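You operate a simulated robot arm through the tools that you are given. There is no shell and no other tool. Be economical: measure what you need, move in short steps, check, and stop when the job is done.

Carry out the task below with a simulated robot arm. There is one attempt and no reset: what you move stays moved.

JOB
Put the lid on the plate and shake it at the card's speed.
Fine: shut the deck jaw before the run, let it finish, then open the jaw. Where these are worked on the way, their far stop is far enough and under half their travel is too little: deck jaw.

Only the result counts: the job must be done as asked and must still hold three seconds after the hand-in. Knocking over, shifting, dropping, spilling or breaking anything else fails it. A push-on lid holds only when it is set on centred and level and pressed home; a screw cap is set on level and turned clockwise until tight.

ROBOT AND FRAMES
A 6-joint arm with a two-finger parallel gripper, fixed in place. Base frame: the origin is at the foot of the arm, x ahead of it, y to its left, z up; the work surface is at about z = 0. Lengths are in m, angles in rad, forces in N, time in s.
With the tool pointing down near the work surface it reaches from about 0.14 to 0.58 m from the base axis. Its first joint turns from -1.152 to 1.152 rad. Payload 2.1 kg.
The TCP is the grasp point between the finger pads, 0.03 m short of the fingertips. In the tool frame z runs along the fingers and y along their closing line. Largest opening 0.094 m; finger width 0.028, thickness 0.01; the body of the gripper, 0.05 by 0.096 m, starts 0.055 m behind the TCP.
Orientation is that of the tool frame in the base frame, as [roll, pitch, yaw] about the fixed x, y, z axes, in that order (R = Rz(yaw) Ry(pitch) Rx(roll)). With the fingers straight down and closing along the base's y, the tool's x points along the base's -x, its y along +y and its z along -z.

CONTROLS
- The arm moves only by the tool play_rows. Its argument "steps" is one flat list of numbers, 7 for each row, row after row: the shift along the tool's x, y, z in m, then the turn, a rotation vector about the tool's x, y, z in rad, then the finger opening in m, from 0 to 0.094. In form: [dx, dy, dz, ax, ay, az, claw, dx, dy, dz, ax, ay, az, claw, ...]. A call has 1 to 12 rows; each row shifts and turns the commanded pose from where the row before left it, along the tool's axes as they then stand. Rows are played at 5 a second. More than 0.05 m and 0.15 rad between two rows, or a gripper value outside its range, and nothing of the call is played. Where a pose cannot be reached the arm comes as near as it can. A force on the tool above 70 N (or 10 N above the force at the start of the call, whichever is more), or a blocked arm, ends the call early, and 0.2 s more pass. The fingers move at their own pace (about 0.072 m/s each) and stop on an object; they squeeze with about 32 N. The grip force told is the motor's: it shows also when the fingers shut on nothing. Time passes only in rows, and 0.2 s behind the last, so rows that do not move let the fingers close. It gives the time, the measured TCP pose, the force on the tool (base axes), the opening and the grip force at its end, in the units of the frame above (readings bear some noise), with the torque about the TCP (base axes, N m) and any sound that the robot's microphone picked up.
- Cameras (640 x 400 px; columns grow to the right, rows downward): "scene" is fixed at [0.0425, -0.3682, 0.4787]; the picture's right is [0.85, -0.53, 0.00], its down [-0.33, -0.54, -0.77] and it looks along [0.41, 0.66, -0.63] (base axes); focal length 225 px, centre (320, 200). "wrist" rides on the gripper at [0.076, 0.014, -0.102] in the tool frame; the picture's right is [-0.18, 0.98, 0.00], its down [-0.75, -0.14, -0.64] and it looks along [-0.63, -0.12, 0.77] (tool axes); focal length 243 px, centre (320, 200). There is no depth. A picture from a camera that has moved, and an enlarged one, comes with that camera's place and axes in the base frame and with its lens.
- camera(camera): a new picture of that camera. The clock stands still meanwhile.
- enlarge(camera, box): a new picture of the part [left, top, right, bottom] of that camera's present view, enlarged. The clock stands still meanwhile.
- sign_off(): hands the job in; it is judged then, once.

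Go step by step. Nothing tells you positions but the pictures and the camera data: compare them with the known pose of the tool, close in by small moves and look again before you grip or let go. The budget is 120 turns and 64 pictures, counting those below and the enlarged ones. Unless the task says otherwise, let go and move clear before handing in, and close with one line.

The tools are called as a command line: name --argument value ..., lists and objects as JSON in quotes. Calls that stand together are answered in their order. play_rows: Moves the arm, as the interface text tells. Its arguments: {"type":"object","properties":{"steps":{"type":"array","items":{"type":"number"}}},"required":["steps"]} The other tools are called the same way: camera (camera) takes a picture; enlarge (camera, box) takes an enlarged picture of a part of a camera's view; sign_off () hands the job in.

At the start:

```text
time_s: 0.0
tool_pos: [0.3648, -0.0019, 0.3336]
orientation: [-3.141, 0.001, 3.14]
wrist_force: [0.8, -0.2, 0.0]
wrist_torque: [-0.01, 0.03, -0.04]
gripper_width: 0.0942
grip_force: 0.0
```

scene: 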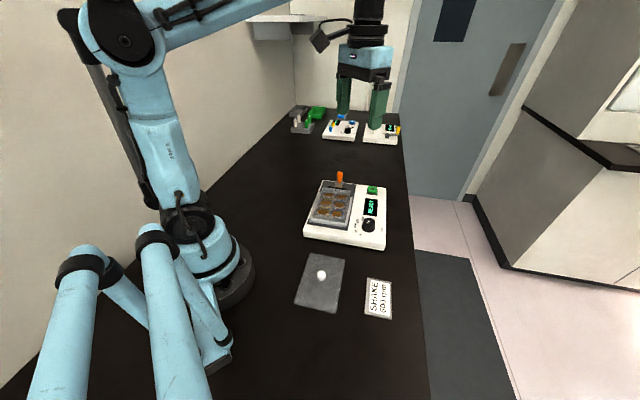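
wrist: 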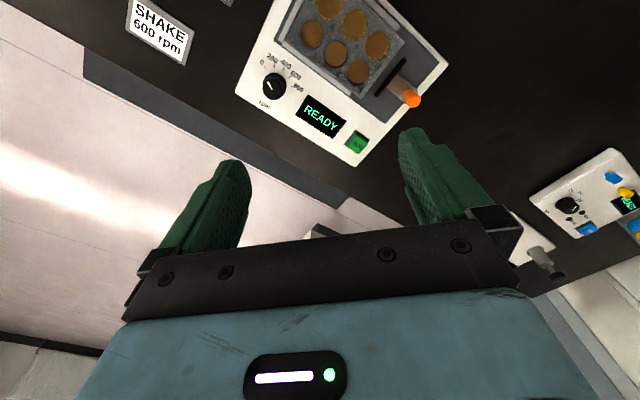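

I see a shaker with a six-well plate, an orange jaw lever, a speed knob, a display and a green button. In front of it are a grey lid with a white knob and a card reading 600 rpm. I'll look closer.

enlarge --camera "scene" --box '[280, 160, 420, 330]'

enlarge --camera "wrist" --box '[220, 0, 460, 170]'

```text
2.35 times, centred on (350, 245) of scene
camera zoom: at [0.0425, -0.3682, 0.4787], right [0.85, -0.53, 0.0], down [-0.33, -0.54, -0.77], along [0.41, 0.66, -0.63], focal length 528 px, centre (249, 94)
```

zoom: 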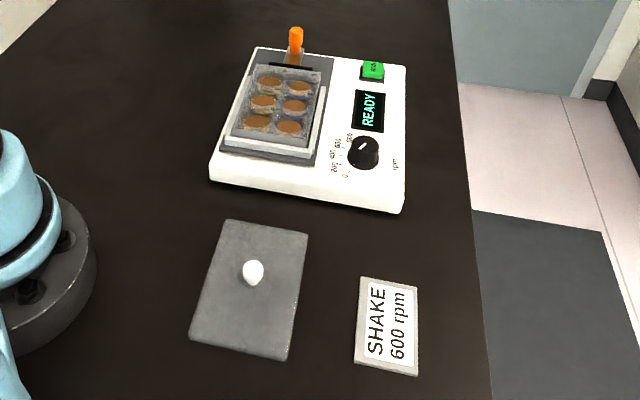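

```text
2.35 times, centred on (340, 85) of wrist
camera zoom: at [0.2882, 0.0112, 0.4353], right [0.18, 0.98, 0.0], down [0.75, -0.14, 0.64], along [0.63, -0.12, -0.77], focal length 571 px, centre (273, 471)
```

zoom: 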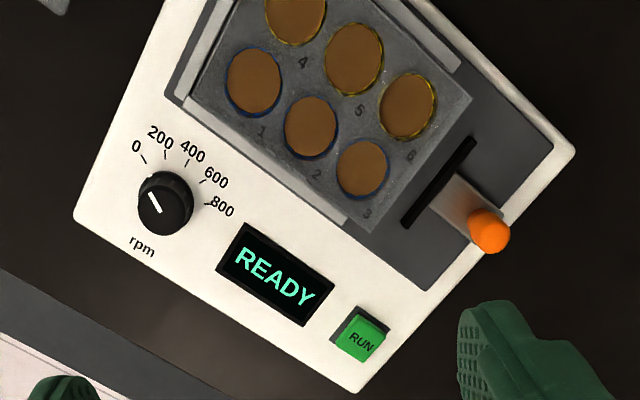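

The lid is near (0.20, -0.125), turned about 45°, and the plate is near (0.33, 0.03), also about 45°. I'll move above the lid and turn the tool 45° clockwise.

play_rows --steps '[0.0275, -0.0205, 0.0223, 0, 0, 0, 0.06, 0.0275, -0.0205, 0.0223, 0, 0, 0, 0.06, 0.0275, -0.0205, 0.0223, 0, 0, 0, 0.06, 0.0275, -0.0205, 0.0223, 0, 0, 0, 0.06, 0.0275, -0.0205, 0.0223, 0, 0, 0, 0.06, 0.0275, -0.0205, 0.0223, 0, 0, 0, 0.06, 0, 0, 0, 0, 0, 0.131, 0.06, 0, 0, 0, 0, 0, 0.131, 0.06, 0, 0, 0, 0, 0, 0.131, 0.06, 0, 0, 0, 0, 0, 0.131, 0.06, 0, 0, 0, 0, 0, 0.131, 0.06, 0, 0, 0, 0, 0, 0.131, 0.06]'

camera --camera "wrist"

camera --camera "scene"

```text
time_s: 2.6
tool_pos: [0.1997, -0.1248, 0.2003]
orientation: [-3.14, 0.0, 2.353]
wrist_force: [-1.0, -0.2, -0.6]
wrist_torque: [0.0, 0.02, 0.0]
gripper_width: 0.06
grip_force: 0.0
```

```text
59 pictures are left
camera wrist: at [0.1566, -0.0616, 0.3015], right [0.83, 0.56, 0.0], down [0.43, -0.63, 0.64], along [0.36, -0.53, -0.77], focal length 243 px, centre (320, 200)
```

wrist: 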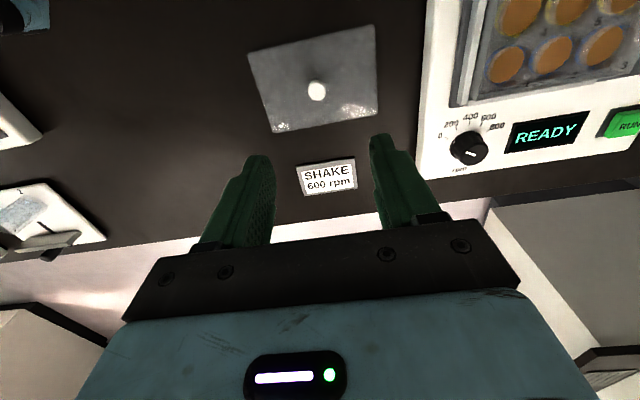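

```text
58 pictures are left
```

scene: 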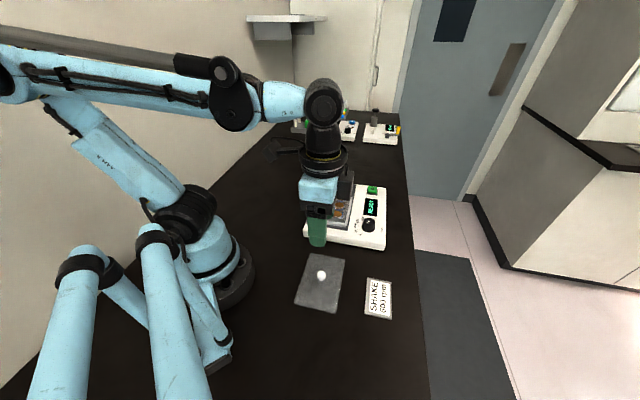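

The knob is near (0.197, -0.127) with its centre about z = 0.03. I'll zoom in to refine that.

enlarge --camera "scene" --box '[285, 245, 355, 320]'

enlarge --camera "wrist" --box '[235, 10, 395, 140]'

```text
5.33 times, centred on (320, 282) of scene
camera zoom: at [0.0425, -0.3682, 0.4787], right [0.85, -0.53, 0.0], down [-0.33, -0.54, -0.77], along [0.41, 0.66, -0.63], focal length 1198 px, centre (320, -240)
```

zoom: 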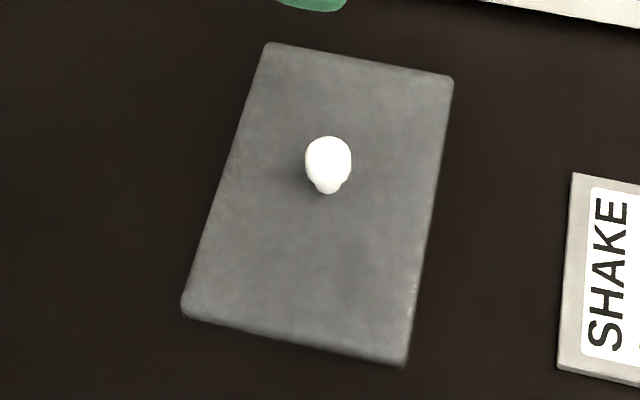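

```text
3.08 times, centred on (315, 75) of wrist
camera zoom: at [0.1566, -0.0616, 0.3015], right [0.83, 0.56, 0.0], down [0.43, -0.63, 0.64], along [0.36, -0.53, -0.77], focal length 746 px, centre (335, 585)
```

zoom: 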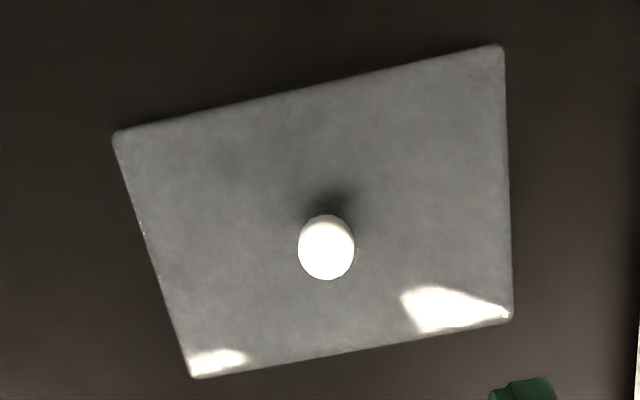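

Both views agree: the knob is at (0.197, -0.1265, 0.028) and the lid is at 45°. I'll descend to z = 0.06 first, then check.

play_rows --steps '[0.0005, -0.0029, 0.035, 0, 0, 0, 0.05, 0, 0, 0.035, 0, 0, 0, 0.05, 0, 0, 0.035, 0, 0, 0, 0.05, 0, 0, 0.035, 0, 0, 0, 0.05, 0, 0, 0, 0, 0, 0, 0.05]'

camera --camera "wrist"

enlarge --camera "scene" --box '[270, 210, 370, 320]'

```text
time_s: 3.8
tool_pos: [0.1989, -0.1286, 0.0606]
orientation: [-3.141, -0.002, 2.354]
wrist_force: [-0.3, -0.2, -0.3]
wrist_torque: [0.01, 0.02, -0.01]
gripper_width: 0.0495
grip_force: 0.1
```

```text
55 pictures are left
camera wrist: at [0.1551, -0.0651, 0.1621], right [0.83, 0.56, 0.0], down [0.43, -0.63, 0.64], along [0.36, -0.53, -0.77], focal length 243 px, centre (320, 200)
```

wrist: 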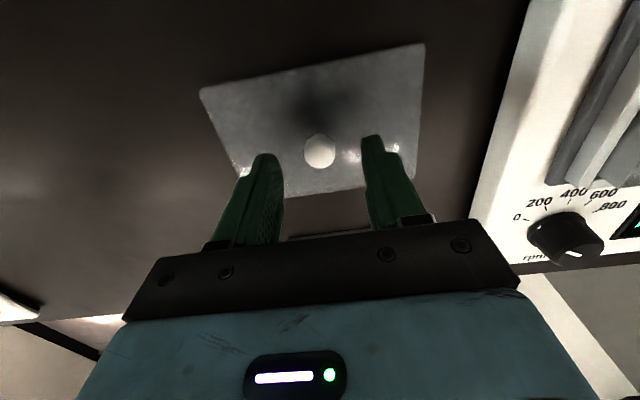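

```text
3.64 times, centred on (320, 265) of scene
camera zoom: at [0.0425, -0.3682, 0.4787], right [0.85, -0.53, 0.0], down [-0.33, -0.54, -0.77], along [0.41, 0.66, -0.63], focal length 817 px, centre (320, -36)
```

zoom: 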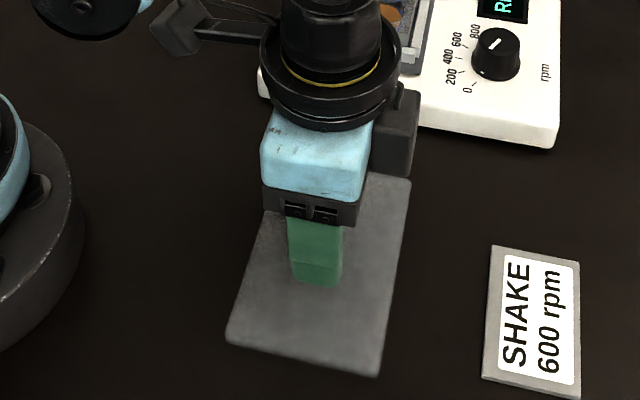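

The knob is centred along the closing line and about 3 mm toward the tool's +x. I'll shift that much, descend and grip.

play_rows --steps '[0.003, 0, 0.007, 0, 0, 0, 0.05, 0, 0, 0.007, 0, 0, 0, 0.05, 0, 0, 0, 0, 0, 0, 0.0, 0, 0, 0, 0, 0, 0, 0.0, 0, 0, 0, 0, 0, 0, 0.0, 0, 0, 0, 0, 0, 0, 0.0]'

camera --camera "wrist"

```text
time_s: 5.2
tool_pos: [0.1956, -0.1253, 0.0456]
orientation: [3.141, -0.001, 2.356]
wrist_force: [-0.5, 0.4, 0.0]
wrist_torque: [-0.01, -0.01, -0.01]
gripper_width: 0.0169
grip_force: 32.1
```

```text
53 pictures are left
camera wrist: at [0.1516, -0.0623, 0.1479], right [0.83, 0.56, 0.0], down [0.43, -0.63, 0.64], along [0.36, -0.53, -0.77], focal length 243 px, centre (320, 200)
```

wrist: 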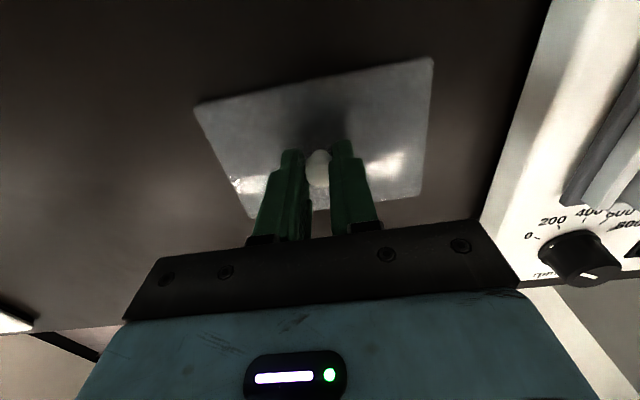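

Gripped, opening 0.017. I'll lift the lid straight up and look.

play_rows --steps '[0, 0, -0.02, 0, 0, 0, 0.0, 0, 0, -0.04, 0, 0, 0, 0.0, 0, 0, -0.04, 0, 0, 0, 0.0, 0, 0, -0.04, 0, 0, 0, 0.0, 0, 0, -0.03, 0, 0, 0, 0.0]'

camera --camera "wrist"

camera --camera "scene"

enlarge --camera "scene" --box '[295, 165, 395, 255]'

```text
time_s: 6.4
tool_pos: [0.1957, -0.1255, 0.2168]
orientation: [3.141, -0.001, 2.353]
wrist_force: [0.5, -0.1, 0.4]
wrist_torque: [0.02, 0.01, 0.03]
gripper_width: 0.017
grip_force: 31.1
```

```text
52 pictures are left
camera wrist: at [0.1521, -0.0622, 0.3189], right [0.83, 0.56, 0.0], down [0.43, -0.63, 0.64], along [0.36, -0.53, -0.77], focal length 243 px, centre (320, 200)
```

wrist: 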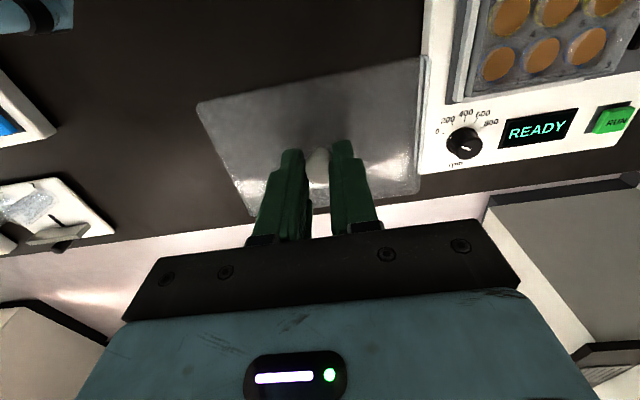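

```text
51 pictures are left
```

scene: 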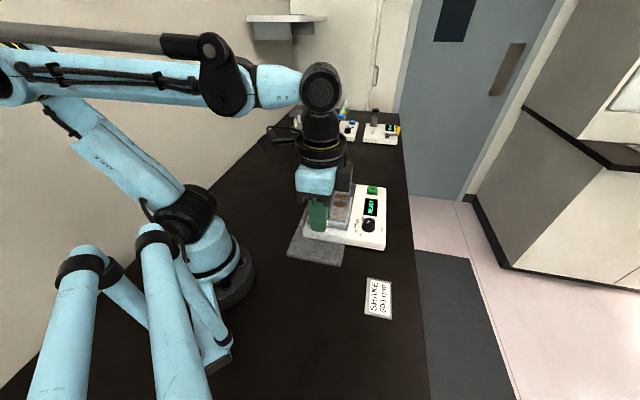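

```text
4.44 times, centred on (345, 210) of scene
camera zoom: at [0.0425, -0.3682, 0.4787], right [0.85, -0.53, 0.0], down [-0.33, -0.54, -0.77], along [0.41, 0.66, -0.63], focal length 998 px, centre (209, 156)
```

zoom: 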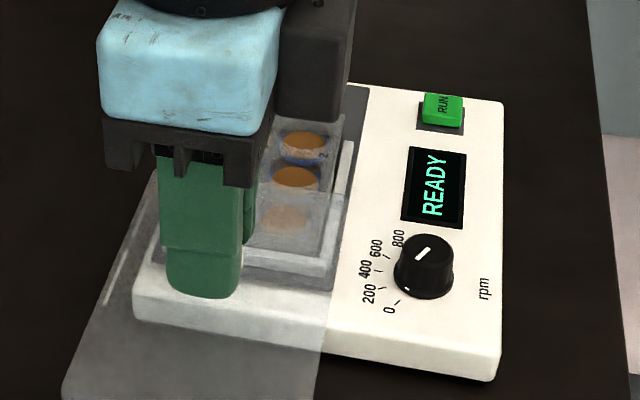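

The lid is held level. I'll shift so the wrist camera sees the whole plate beside the lid.

play_rows --steps '[0.0042, 0.029, 0, 0, 0, 0, 0.0, 0.0042, 0.029, 0, 0, 0, 0, 0.0, 0, 0, 0, 0, 0, 0, 0.0]'

enlarge --camera "wrist" --box '[370, 0, 640, 170]'

camera --camera "wrist"

```text
time_s: 7.2
tool_pos: [0.2315, -0.0791, 0.2167]
orientation: [-3.141, 0.001, 2.353]
wrist_force: [0.2, 0.1, -0.2]
wrist_torque: [0.03, -0.02, -0.03]
gripper_width: 0.017
grip_force: 31.6
```

```text
2.35 times, centred on (505, 85) of wrist
camera zoom: at [0.1877, -0.0149, 0.3198], right [0.83, 0.56, 0.0], down [0.43, -0.63, 0.64], along [0.36, -0.53, -0.77], focal length 571 px, centre (-115, 471)
```

zoom: 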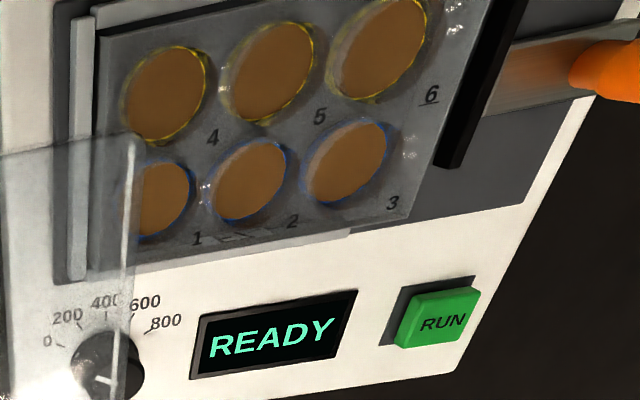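

```text
48 pictures are left
camera wrist: at [0.1877, -0.0149, 0.3198], right [0.83, 0.56, 0.0], down [0.43, -0.63, 0.64], along [0.36, -0.53, -0.77], focal length 243 px, centre (320, 200)
```

wrist: 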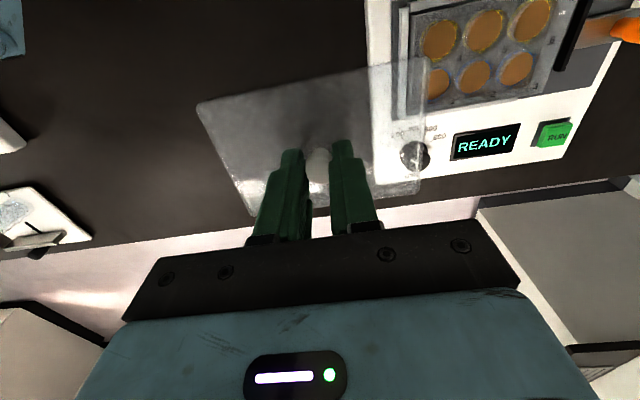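

The plate centre works out near (0.334, 0.034), its well tops near z = 0.06, and it sits at 45°. I'll hover the lid over it with the underside near z = 0.085.

play_rows --steps '[0.0024, 0.0381, 0, 0, 0, 0, 0.0, 0.0024, 0.0381, 0, 0, 0, 0, 0.0, 0.0024, 0.0381, 0, 0, 0, 0, 0.0, 0.0024, 0.0381, 0, 0, 0, 0, 0.0, 0, 0, 0.0289, 0, 0, 0, 0.0, 0, 0, 0.0289, 0, 0, 0, 0.0, 0, 0, 0.0289, 0, 0, 0, 0.0, 0, 0, 0, 0, 0, 0, 0.0]'

enlarge --camera "wrist" --box '[160, 30, 480, 250]'

enlarge --camera "scene" --box '[295, 155, 395, 255]'

```text
time_s: 9.0
tool_pos: [0.3305, 0.0361, 0.1302]
orientation: [3.141, 0.001, 2.355]
wrist_force: [0.6, 0.1, 0.5]
wrist_torque: [-0.04, -0.03, -0.01]
gripper_width: 0.0169
grip_force: 32.1
```

```text
1.82 times, centred on (320, 140) of wrist
camera zoom: at [0.2863, 0.0998, 0.2317], right [0.83, 0.56, 0.0], down [0.43, -0.63, 0.64], along [0.36, -0.53, -0.77], focal length 441 px, centre (320, 309)
```

zoom: 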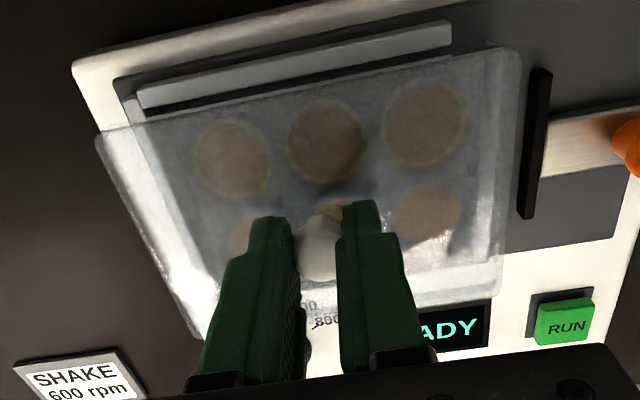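

```text
4.00 times, centred on (345, 205) of scene
camera zoom: at [0.0425, -0.3682, 0.4787], right [0.85, -0.53, 0.0], down [-0.33, -0.54, -0.77], along [0.41, 0.66, -0.63], focal length 898 px, centre (220, 180)
```

zoom: 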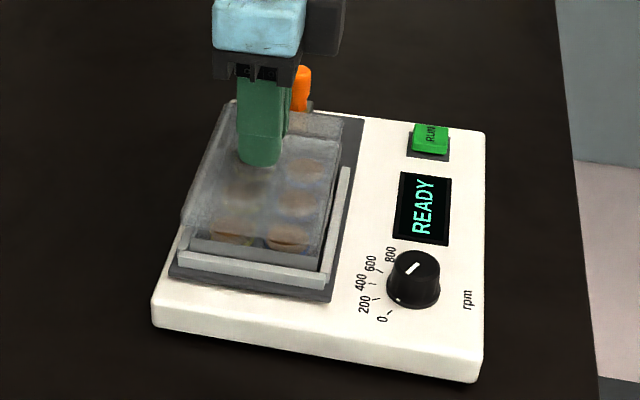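

The lid centre is close to the plate centre but a few mm off. I'll correct by 3 mm, lower to just above the plate and compare edges.

play_rows --steps '[-0.003, 0, 0.006, 0, 0, 0, 0.0, 0, 0, 0.006, 0, 0, 0, 0.0, 0, 0, 0, 0, 0, 0, 0.0]'

enlarge --camera "wrist" --box '[190, 30, 450, 200]'

enlarge --camera "scene" --box '[300, 170, 370, 240]'

```text
time_s: 9.8
tool_pos: [0.3334, 0.0331, 0.1172]
orientation: [3.141, 0.0, 2.355]
wrist_force: [-0.6, 0.1, -0.1]
wrist_torque: [0.0, 0.03, 0.03]
gripper_width: 0.0169
grip_force: 32.2
```

```text
2.35 times, centred on (320, 115) of wrist
camera zoom: at [0.289, 0.0971, 0.219], right [0.83, 0.56, 0.0], down [0.43, -0.63, 0.64], along [0.36, -0.53, -0.77], focal length 571 px, centre (320, 400)
```

zoom: 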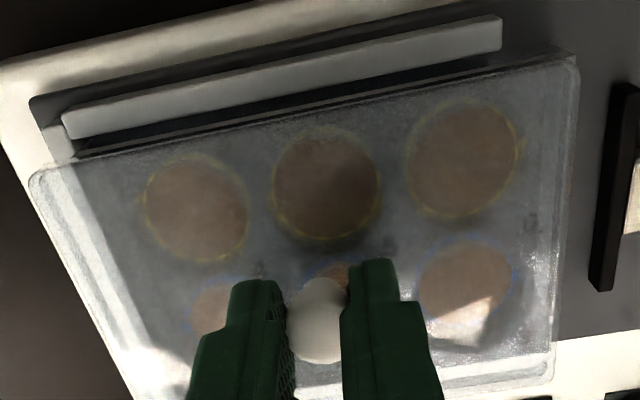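

```text
5.71 times, centred on (335, 205) of scene
camera zoom: at [0.0425, -0.3682, 0.4787], right [0.85, -0.53, 0.0], down [-0.33, -0.54, -0.77], along [0.41, 0.66, -0.63], focal length 1283 px, centre (234, 171)
```

zoom: 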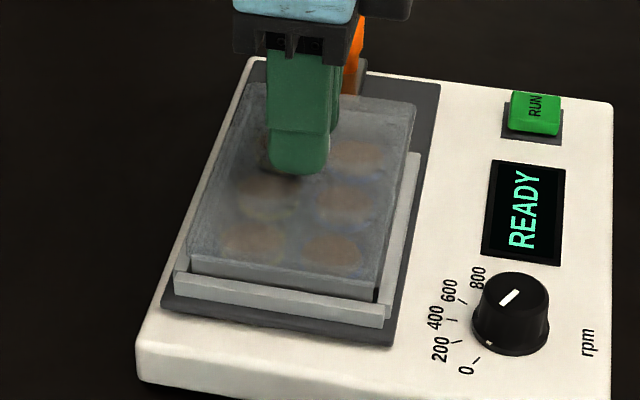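

Comparing the wells with the lid outline, the plate sits about 4.5 mm further along tool +y. I'll correct that and look again.

play_rows --steps '[0, 0.0045, 0, 0, 0, 0, 0.0, 0, 0, 0, 0, 0, 0, 0.0]'

enlarge --camera "wrist" --box '[190, 30, 450, 200]'

enlarge --camera "scene" --box '[310, 175, 360, 225]'

```text
time_s: 10.4
tool_pos: [0.3355, 0.0367, 0.1162]
orientation: [-3.141, 0.003, 2.355]
wrist_force: [0.9, -0.2, 0.1]
wrist_torque: [0.02, -0.04, 0.0]
gripper_width: 0.017
grip_force: 31.8
```

```text
2.35 times, centred on (320, 115) of wrist
camera zoom: at [0.2924, 0.1003, 0.2185], right [0.83, 0.56, 0.0], down [0.43, -0.63, 0.64], along [0.36, -0.53, -0.77], focal length 571 px, centre (320, 400)
```

zoom: 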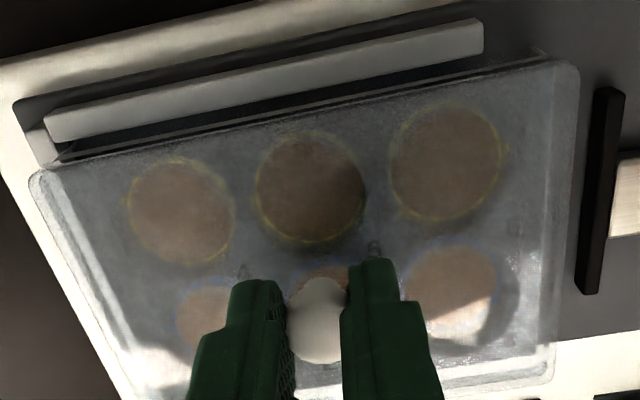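

```text
8.00 times, centred on (335, 200) of scene
camera zoom: at [0.0425, -0.3682, 0.4787], right [0.85, -0.53, 0.0], down [-0.33, -0.54, -0.77], along [0.41, 0.66, -0.63], focal length 1797 px, centre (200, 200)
```

zoom: 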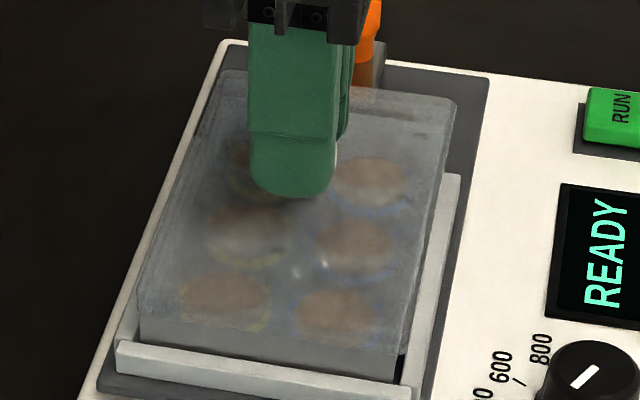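

The wells now look centred along y. I'll check the front corners closely from the scene camera.

enlarge --camera "scene" --box '[322, 200, 366, 228]'

enlarge --camera "scene" --box '[320, 180, 364, 208]'

enlarge --camera "wrist" --box '[190, 80, 290, 150]'

```text
14.29 times, centred on (344, 214) of scene
camera zoom: at [0.0425, -0.3682, 0.4787], right [0.85, -0.53, 0.0], down [-0.33, -0.54, -0.77], along [0.41, 0.66, -0.63], focal length 3208 px, centre (-23, 0)
```

zoom: 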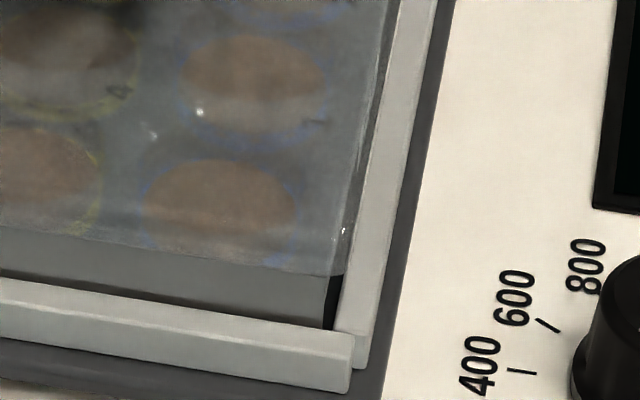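

```text
14.29 times, centred on (342, 194) of scene
camera zoom: at [0.0425, -0.3682, 0.4787], right [0.85, -0.53, 0.0], down [-0.33, -0.54, -0.77], along [0.41, 0.66, -0.63], focal length 3208 px, centre (6, 286)
```

zoom: 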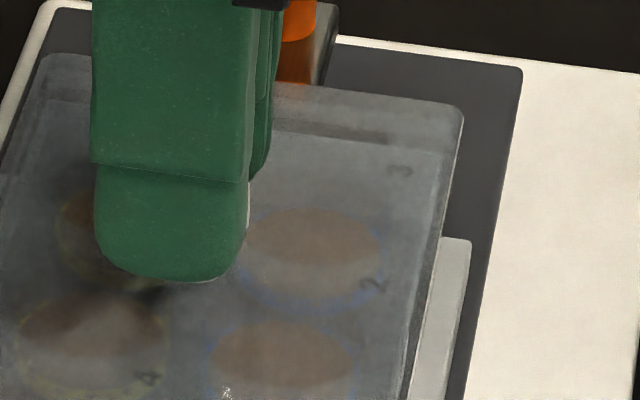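

```text
5.71 times, centred on (240, 115) of wrist
camera zoom: at [0.2924, 0.1003, 0.2185], right [0.83, 0.56, 0.0], down [0.43, -0.63, 0.64], along [0.36, -0.53, -0.77], focal length 1386 px, centre (777, 686)
```

zoom: 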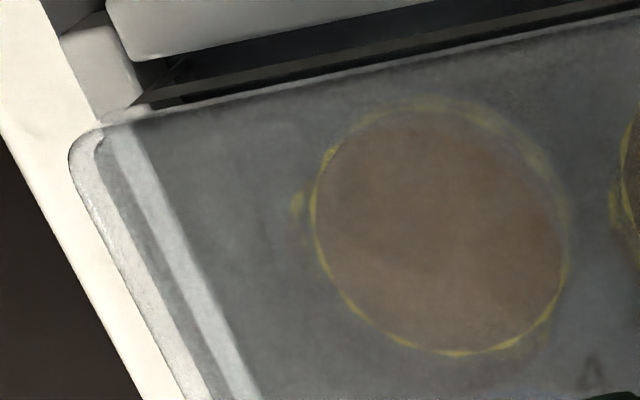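

The lid overhangs by about 3 mm on the −x side but only about 0.5 mm on the +x side. I'll shift +x by 1.5 mm, lower 3 mm and recheck both front corners.

play_rows --steps '[0.0015, 0.0003, 0.003, 0, 0, 0, 0.0, 0, 0, 0, 0, 0, 0, 0.0]'

enlarge --camera "scene" --box '[318, 205, 358, 230]'

enlarge --camera "wrist" --box '[190, 40, 450, 200]'

```text
time_s: 11.0
tool_pos: [0.3373, 0.0389, 0.1144]
orientation: [-3.14, 0.0, 2.355]
wrist_force: [0.2, -0.4, 0.1]
wrist_torque: [-0.03, -0.01, 0.01]
gripper_width: 0.0171
grip_force: 32.0
```

```text
16.00 times, centred on (338, 218) of scene
camera zoom: at [0.0425, -0.3682, 0.4787], right [0.85, -0.53, 0.0], down [-0.33, -0.54, -0.77], along [0.41, 0.66, -0.63], focal length 3594 px, centre (32, -80)
```

zoom: 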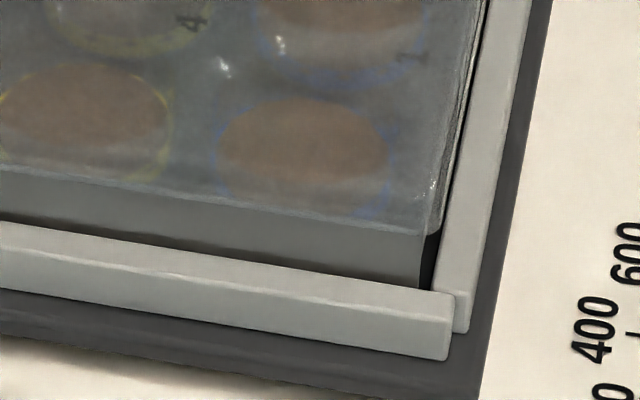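

```text
2.46 times, centred on (320, 120) of wrist
camera zoom: at [0.292, 0.102, 0.2158], right [0.83, 0.56, 0.0], down [0.43, -0.63, 0.64], along [0.36, -0.53, -0.77], focal length 597 px, centre (320, 397)
```

zoom: 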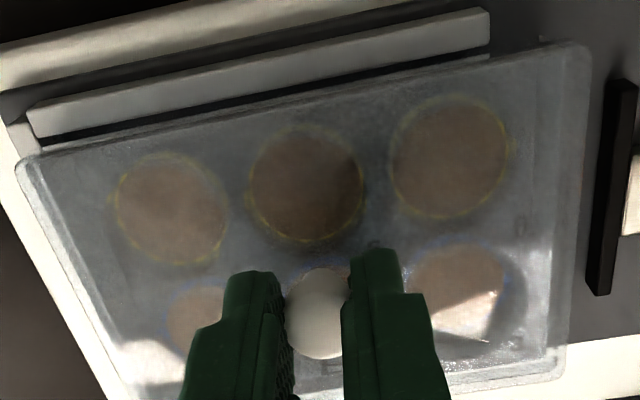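

It now looks centred within about 1 mm. I'll lower slowly while watching the force.

play_rows --steps '[0.0003, -0.0004, 0.002, 0, 0, 0, 0.0, 0, 0, 0.002, 0, 0, 0, 0.0, 0, 0, 0.002, 0, 0, 0, 0.0]'

```text
time_s: 11.8
tool_pos: [0.3352, 0.0379, 0.1096]
orientation: [-3.141, 0.0, 2.354]
wrist_force: [0.8, 0.7, -0.2]
wrist_torque: [-0.02, 0.02, 0.0]
gripper_width: 0.0168
grip_force: 31.7
```

play_rows --steps '[0, 0, 0.0015, 0, 0, 0, 0.0, 0, 0, 0.0015, 0, 0, 0, 0.0]'

enlarge --camera "scene" --box '[310, 180, 366, 230]'

enlarge --camera "wrist" --box '[190, 40, 450, 200]'

```text
time_s: 12.4
tool_pos: [0.3355, 0.0383, 0.1048]
orientation: [-3.141, 0.0, 2.353]
wrist_force: [-2.7, -4.2, 25.6]
wrist_torque: [-0.02, -0.16, -0.02]
gripper_width: 0.0173
grip_force: 31.8
```

```text
8.00 times, centred on (338, 205) of scene
camera zoom: at [0.0424, -0.3683, 0.4787], right [0.85, -0.53, 0.0], down [-0.33, -0.54, -0.77], along [0.41, 0.66, -0.63], focal length 1797 px, centre (176, 160)
```

zoom: 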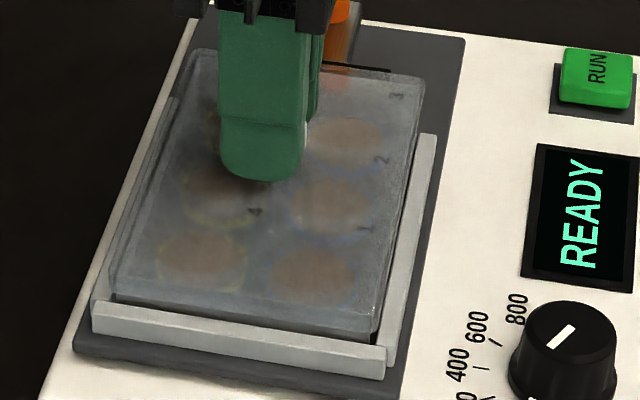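

```text
2.46 times, centred on (320, 120) of wrist
camera zoom: at [0.2913, 0.1018, 0.2075], right [0.83, 0.56, 0.0], down [0.43, -0.63, 0.64], along [0.36, -0.53, -0.77], focal length 597 px, centre (320, 397)
```

zoom: 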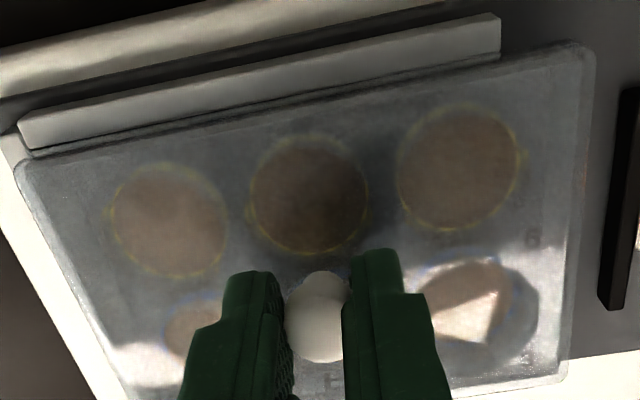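

I have contact at 25 N. I'll press on a little to see whether it seats.

play_rows --steps '[0, 0, 0.0015, 0, 0, 0, 0.0, 0, 0, 0, 0, 0, 0, 0.0]'

enlarge --camera "scene" --box '[318, 205, 358, 230]'

```text
time_s: 13.0
tool_pos: [0.3356, 0.039, 0.1042]
orientation: [-3.141, -0.002, 2.354]
wrist_force: [-0.3, -1.2, 19.0]
wrist_torque: [-0.17, 0.04, 0.01]
gripper_width: 0.0168
grip_force: 32.0
```

```text
16.00 times, centred on (338, 218) of scene
camera zoom: at [0.0424, -0.3683, 0.4787], right [0.85, -0.53, 0.0], down [-0.33, -0.54, -0.77], along [0.41, 0.66, -0.63], focal length 3594 px, centre (32, -80)
```

zoom: 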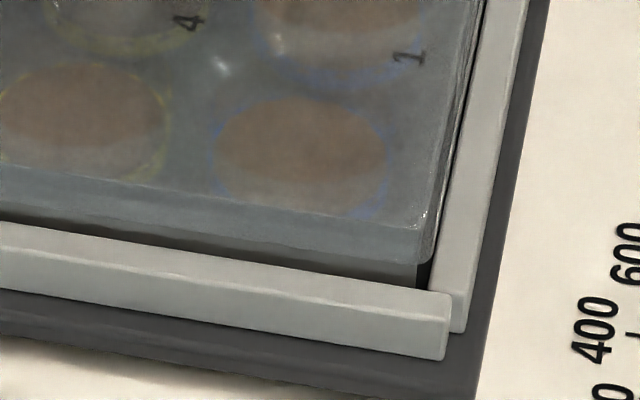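

play_rows --steps '[0, 0, 0.0015, 0, 0, 0, 0.0, 0, 0, 0.0015, 0, 0, 0, 0.0, 0, 0, 0, 0, 0, 0, 0.0]'

enlarge --camera "scene" --box '[318, 205, 358, 230]'

camera --camera "wrist"

```text
time_s: 13.8
tool_pos: [0.3359, 0.0372, 0.1012]
orientation: [-3.141, -0.001, 2.357]
wrist_force: [1.1, 1.6, 21.7]
wrist_torque: [-0.15, 0.13, 0.03]
gripper_width: 0.0171
grip_force: 32.2
```

```text
16.00 times, centred on (338, 218) of scene
camera zoom: at [0.0424, -0.3683, 0.4787], right [0.85, -0.53, 0.0], down [-0.33, -0.54, -0.77], along [0.41, 0.66, -0.63], focal length 3594 px, centre (32, -80)
```

zoom: 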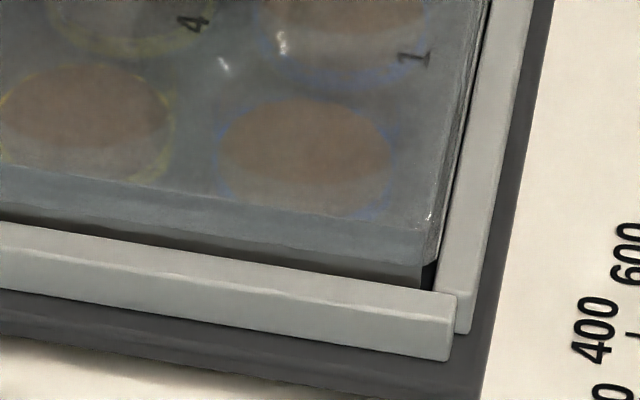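

```text
32 pictures are left
camera wrist: at [0.2918, 0.1019, 0.2024], right [0.83, 0.56, 0.0], down [0.43, -0.63, 0.64], along [0.36, -0.53, -0.77], focal length 243 px, centre (320, 200)
```

wrist: 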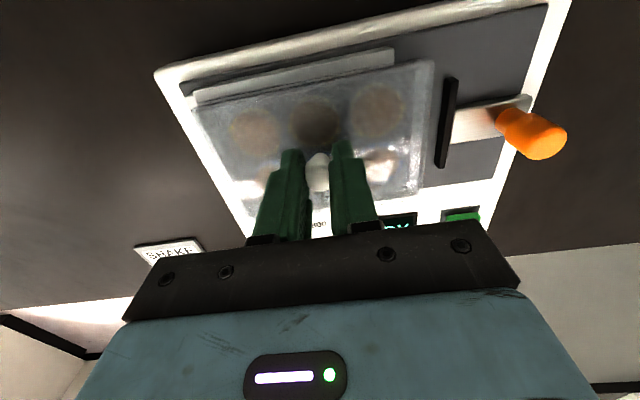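

The fingers have slipped slightly down the knob, so I'll release, rise, close the fingers and press from above on the knob.

play_rows --steps '[0, 0, 0, 0, 0, 0, 0.04, 0, 0, 0, 0, 0, 0, 0.04, 0, 0, -0.03, 0, 0, 0, 0.04, 0, 0, -0.03, 0, 0, 0, 0.04, 0, 0, 0, 0, 0, 0, 0.0, 0, 0, 0, 0, 0, 0, 0.0]'

camera --camera "wrist"

enlarge --camera "scene" --box '[310, 165, 370, 230]'

```text
time_s: 15.2
tool_pos: [0.3359, 0.0379, 0.1609]
orientation: [3.141, -0.002, 2.353]
wrist_force: [-0.8, 0.5, -0.8]
wrist_torque: [-0.03, -0.01, 0.01]
gripper_width: 0.0
grip_force: 32.1
```

```text
31 pictures are left
camera wrist: at [0.2914, 0.1011, 0.2627], right [0.83, 0.56, 0.0], down [0.43, -0.63, 0.64], along [0.36, -0.53, -0.77], focal length 243 px, centre (320, 200)
```

wrist: 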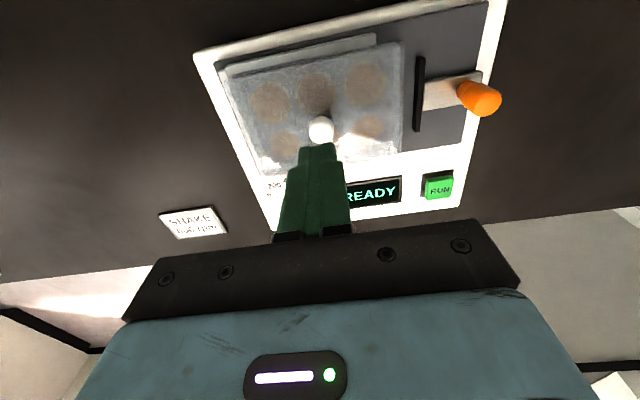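

```text
6.15 times, centred on (340, 198) of scene
camera zoom: at [0.0425, -0.3682, 0.4787], right [0.85, -0.53, 0.0], down [-0.33, -0.54, -0.77], along [0.41, 0.66, -0.63], focal length 1382 px, centre (197, 215)
```

zoom: 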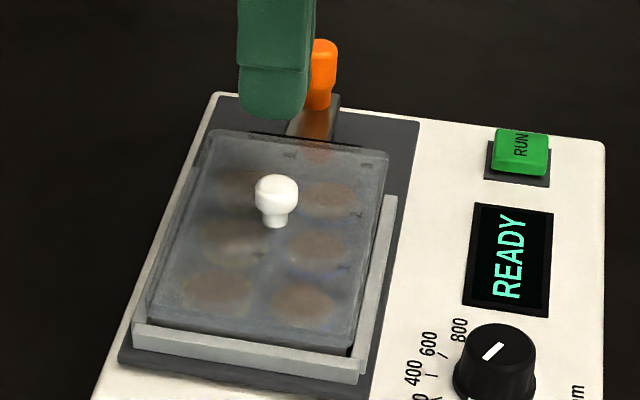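

The lid looks seated and centred, with the knob directly under the closed fingers. I'll press down on it.

play_rows --steps '[0, 0, 0.022, 0, 0, 0, 0.0, 0, 0, 0.003, 0, 0, 0, 0.0, 0, 0, 0.003, 0, 0, 0, 0.0, 0, 0, 0.003, 0, 0, 0, 0.0]'

```text
time_s: 16.2
tool_pos: [0.3364, 0.0387, 0.1288]
orientation: [3.141, 0.001, 2.354]
wrist_force: [-0.5, -0.6, 0.1]
wrist_torque: [-0.02, 0.0, 0.02]
gripper_width: 0.0
grip_force: 31.4
```

play_rows --steps '[0, 0, 0.002, 0, 0, 0, 0.0, 0, 0, 0.002, 0, 0, 0, 0.0, 0, 0, 0.002, 0, 0, 0, 0.0, 0, 0, 0.002, 0, 0, 0, 0.0]'

```text
time_s: 17.2
tool_pos: [0.3351, 0.0392, 0.1212]
orientation: [3.141, -0.001, 2.355]
wrist_force: [-0.7, -0.3, 0.5]
wrist_torque: [-0.02, 0.0, -0.03]
gripper_width: 0.0
grip_force: 32.4
```

play_rows --steps '[0, 0, 0.0015, 0, 0, 0, 0.0, 0, 0, 0.0015, 0, 0, 0, 0.0, 0, 0, 0.0015, 0, 0, 0, 0.0]'

```text
time_s: 18.0
tool_pos: [0.3358, 0.0378, 0.1184]
orientation: [3.141, 0.0, 2.354]
wrist_force: [-2.3, -0.8, 56.6]
wrist_torque: [-0.13, -0.1, 0.0]
gripper_width: 0.0
grip_force: 32.0
```

play_rows --steps '[0, 0, 0.001, 0, 0, 0, 0.0, 0, 0, 0, 0, 0, 0, 0.0, 0, 0, 0, 0, 0, 0, 0.0]'

enlarge --camera "scene" --box '[318, 205, 358, 230]'

```text
time_s: 18.4
tool_pos: [0.3364, 0.0364, 0.1188]
orientation: [-3.141, 0.001, 2.356]
wrist_force: [-1.5, -0.7, 29.1]
wrist_torque: [-0.05, -0.04, -0.04]
gripper_width: 0.0001
grip_force: 31.9
stopped in row 1: the force on the tool passed its limit at 73 N (the readings are from after the stop); the commanded pose is now the measured one
```

```text
16.00 times, centred on (338, 218) of scene
camera zoom: at [0.0424, -0.3683, 0.4787], right [0.85, -0.53, 0.0], down [-0.33, -0.54, -0.77], along [0.41, 0.66, -0.63], focal length 3594 px, centre (32, -80)
```

zoom: 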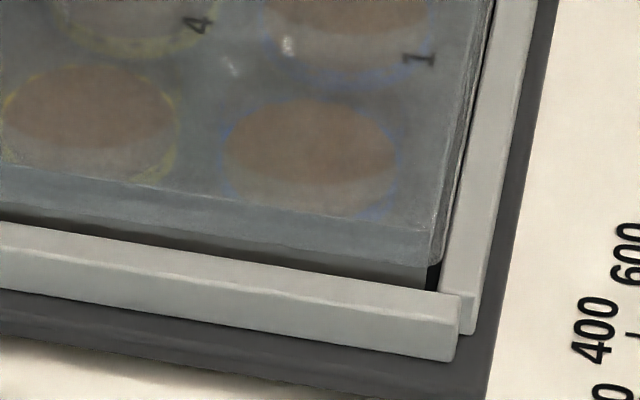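

It stopped hard at 73 N, so the lid is pressed home. I'll back off and inspect it.

play_rows --steps '[0, 0, -0.03, 0, 0, 0, 0.0, 0, 0, -0.04, 0, 0, 0, 0.0, 0.03, -0.04, -0.02, 0, 0, 0, 0.0, 0.03, -0.04, 0, 0, 0, 0, 0.0]'

enlarge --camera "scene" --box '[310, 168, 390, 232]'

camera --camera "wrist"

```text
refused: row 3 steps farther than a row can; nothing moved
```

```text
6.25 times, centred on (350, 200) of scene
camera zoom: at [0.0424, -0.3683, 0.4787], right [0.85, -0.53, 0.0], down [-0.33, -0.54, -0.77], along [0.41, 0.66, -0.63], focal length 1404 px, centre (132, 200)
```

zoom: 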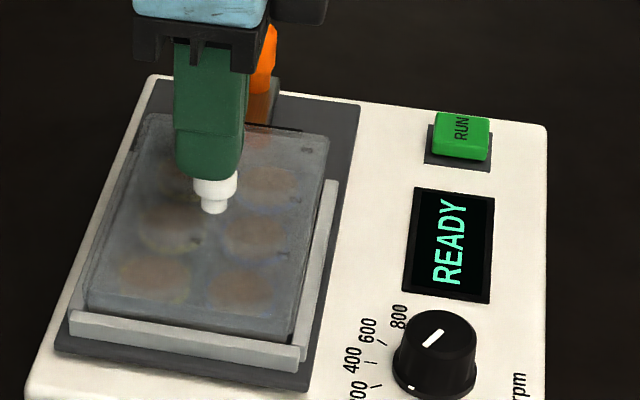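

```text
27 pictures are left
camera wrist: at [0.2927, 0.1018, 0.22], right [0.83, 0.56, 0.0], down [0.43, -0.63, 0.64], along [0.36, -0.53, -0.77], focal length 243 px, centre (320, 200)
```

wrist: 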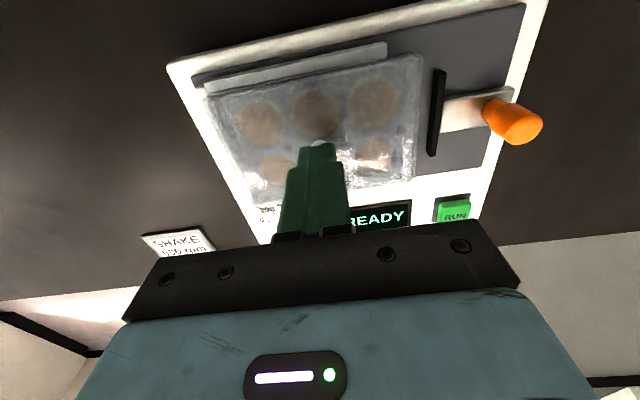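

The lid looks level and seated, and the dial pointer is at 0. The orange jaw handle is near (0.412, 0.110) with its top near z = 0.10, so I'll go above it.

play_rows --steps '[0, 0, -0.03, 0, 0, 0, 0.0, 0, 0, -0.04, 0, 0, 0, 0.0, -0.001, 0.035, 0, 0, 0, 0, 0.045, -0.001, 0.035, 0, 0, 0, 0, 0.045, -0.001, 0.035, 0, 0, 0, 0, 0.045, 0, 0, 0.03, 0, 0, 0, 0.045, 0, 0, 0, 0, 0, 0, 0.045]'

camera --camera "wrist"

enlarge --camera "scene" --box '[310, 148, 390, 232]'

```text
time_s: 20.0
tool_pos: [0.4153, 0.1118, 0.1555]
orientation: [-3.14, 0.002, 2.354]
wrist_force: [-0.2, -0.3, -0.2]
wrist_torque: [0.02, -0.01, -0.01]
gripper_width: 0.045
grip_force: 0.0
```

```text
26 pictures are left
camera wrist: at [0.3711, 0.1758, 0.2576], right [0.83, 0.56, 0.0], down [0.43, -0.63, 0.64], along [0.36, -0.53, -0.77], focal length 243 px, centre (320, 200)
```

wrist: 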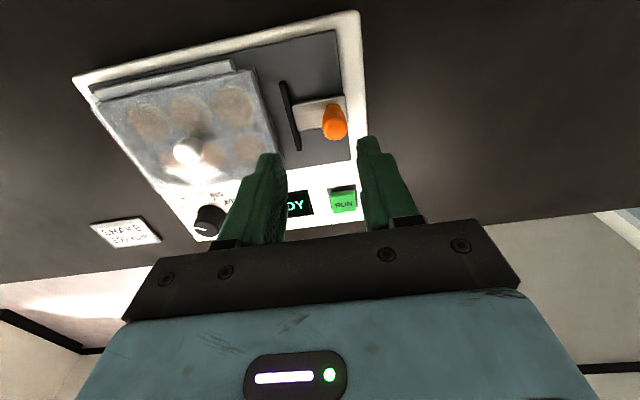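

```text
4.76 times, centred on (350, 190) of scene
camera zoom: at [0.0425, -0.3682, 0.4787], right [0.85, -0.53, 0.0], down [-0.33, -0.54, -0.77], along [0.41, 0.66, -0.63], focal length 1070 px, centre (177, 248)
```

zoom: 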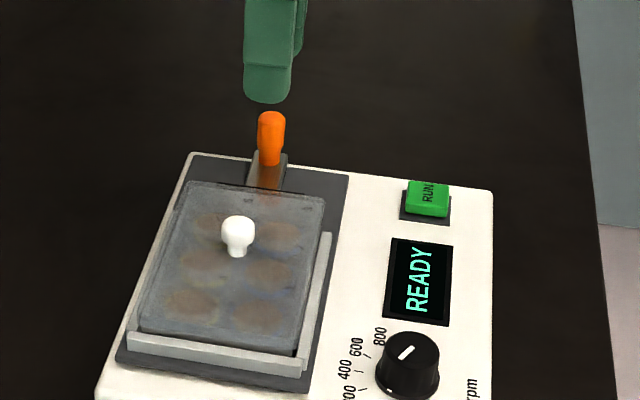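

The handle is about 11 mm further along +y. I'll centre on it, descend and grip.

play_rows --steps '[0.0025, 0.011, 0, 0, 0, 0, 0.05, 0, 0, 0.02, 0, 0, 0, 0.05, 0, 0, 0.02, 0, 0, 0, 0.05, 0, 0, 0.015, 0, 0, 0, 0.05, 0, 0, 0, 0, 0, 0, 0.05]'

camera --camera "wrist"

```text
time_s: 21.2
tool_pos: [0.4177, 0.1213, 0.1022]
orientation: [-3.139, 0.0, 2.355]
wrist_force: [0.1, -0.4, -0.7]
wrist_torque: [0.0, 0.01, 0.0]
gripper_width: 0.0499
grip_force: 0.2
```

```text
24 pictures are left
camera wrist: at [0.3737, 0.1845, 0.2038], right [0.83, 0.56, 0.0], down [0.43, -0.63, 0.64], along [0.36, -0.53, -0.77], focal length 243 px, centre (320, 200)
```

wrist: 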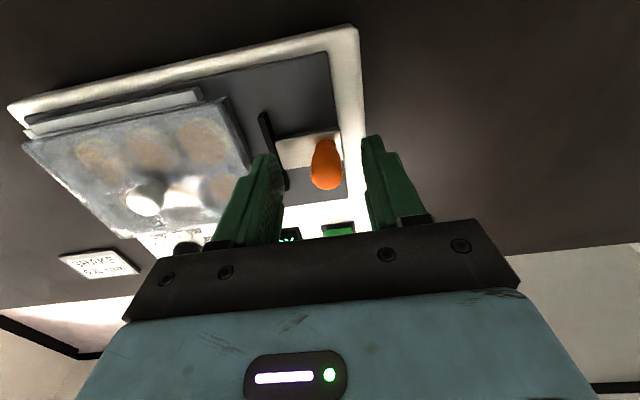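

The handle is between the fingers. I'll close and push it toward the plate a little.

play_rows --steps '[0, 0, 0, 0, 0, 0, 0.0, 0, 0, 0, 0, 0, 0, 0.0, 0, 0, 0, 0, 0, 0, 0.0, 0, -0.003, 0, 0, 0, 0, 0.0, 0, -0.003, 0, 0, 0, 0, 0.0]'

```text
time_s: 22.4
tool_pos: [0.4134, 0.1146, 0.1032]
orientation: [-3.137, 0.001, 2.354]
wrist_force: [-5.0, -3.2, -0.6]
wrist_torque: [0.13, 0.02, -0.03]
gripper_width: 0.0179
grip_force: 31.9
```

play_rows --steps '[0, -0.003, 0, 0, 0, 0, 0.0, 0, -0.003, 0, 0, 0, 0, 0.0]'

enlarge --camera "scene" --box '[310, 148, 390, 232]'

```text
time_s: 23.0
tool_pos: [0.4109, 0.1112, 0.1015]
orientation: [-3.139, 0.001, 2.354]
wrist_force: [-5.9, -2.8, 23.4]
wrist_torque: [0.07, -0.05, -0.02]
gripper_width: 0.018
grip_force: 32.0
```

```text
4.76 times, centred on (350, 190) of scene
camera zoom: at [0.0424, -0.3683, 0.4787], right [0.85, -0.53, 0.0], down [-0.33, -0.54, -0.77], along [0.41, 0.66, -0.63], focal length 1070 px, centre (177, 248)
```

zoom: 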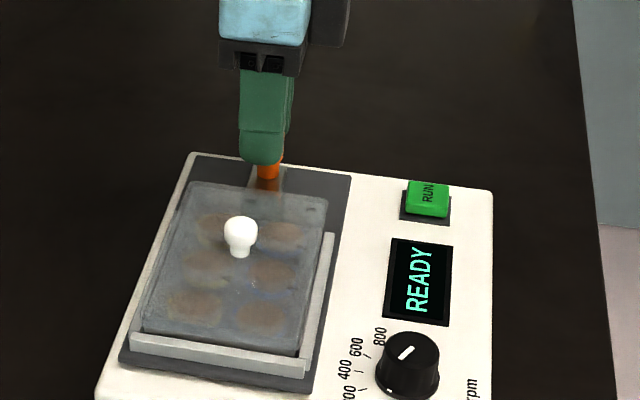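

enlarge --camera "wrist" --box '[200, 90, 420, 230]'

enlarge --camera "scene" --box '[320, 170, 366, 205]'

```text
2.86 times, centred on (310, 160) of wrist
camera zoom: at [0.3665, 0.1749, 0.2039], right [0.83, 0.56, 0.0], down [0.43, -0.63, 0.64], along [0.36, -0.53, -0.77], focal length 693 px, centre (349, 314)
```

zoom: 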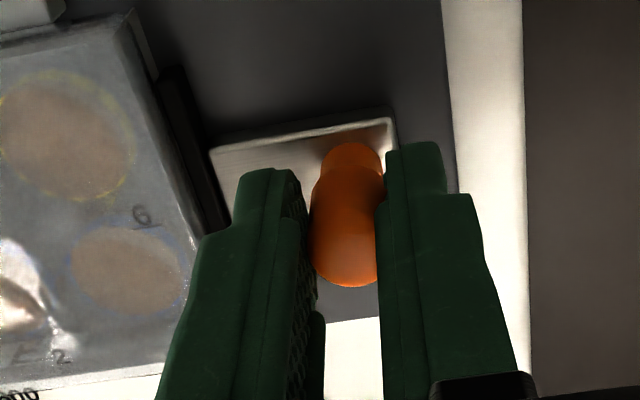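

```text
11.43 times, centred on (343, 188) of scene
camera zoom: at [0.0424, -0.3683, 0.4787], right [0.85, -0.53, 0.0], down [-0.33, -0.54, -0.77], along [0.41, 0.66, -0.63], focal length 2567 px, centre (57, 343)
```

zoom: 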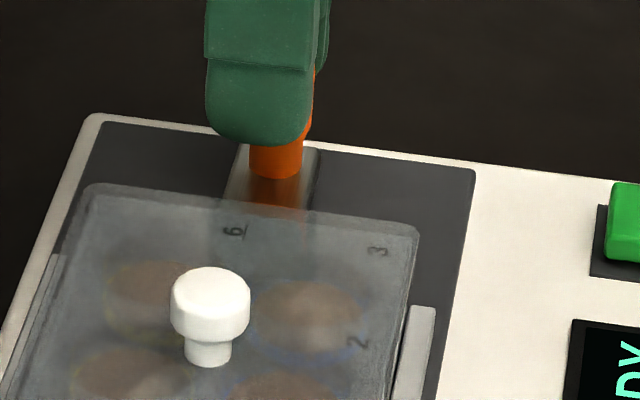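

The jaw bar slides and is now near the plate edge. I'll ease up 1 mm and keep pushing in small steps.

play_rows --steps '[0, -0.002, -0.001, 0, 0, 0, 0.0, 0, -0.002, 0, 0, 0, 0, 0.0, 0, 0, 0, 0, 0, 0, 0.0]'

```text
time_s: 23.8
tool_pos: [0.4076, 0.108, 0.1036]
orientation: [-3.141, 0.0, 2.354]
wrist_force: [-4.9, -2.2, 0.4]
wrist_torque: [0.22, -0.1, -0.01]
gripper_width: 0.0182
grip_force: 31.5
```

play_rows --steps '[0, -0.002, 0, 0, 0, 0, 0.0, 0, -0.002, 0, 0, 0, 0, 0.0, 0, 0, 0, 0, 0, 0, 0.0]'

enlarge --camera "wrist" --box '[200, 90, 420, 230]'

```text
time_s: 24.6
tool_pos: [0.4068, 0.1069, 0.1041]
orientation: [3.139, 0.002, 2.355]
wrist_force: [8.4, 10.3, 0.4]
wrist_torque: [0.89, 0.04, 0.24]
gripper_width: 0.018
grip_force: 31.4
```

```text
2.86 times, centred on (310, 160) of wrist
camera zoom: at [0.3608, 0.1703, 0.2051], right [0.83, 0.56, 0.0], down [0.43, -0.63, 0.64], along [0.36, -0.53, -0.77], focal length 693 px, centre (349, 314)
```

zoom: 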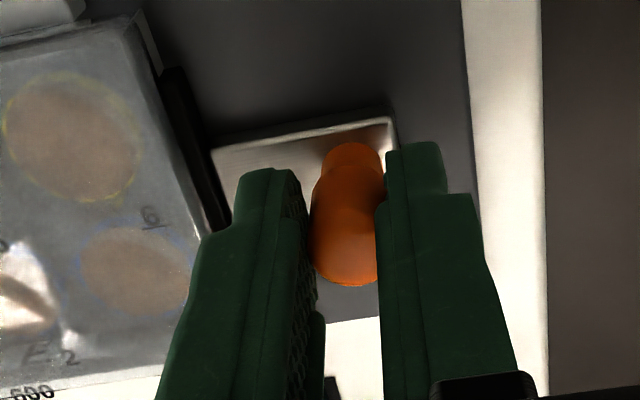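

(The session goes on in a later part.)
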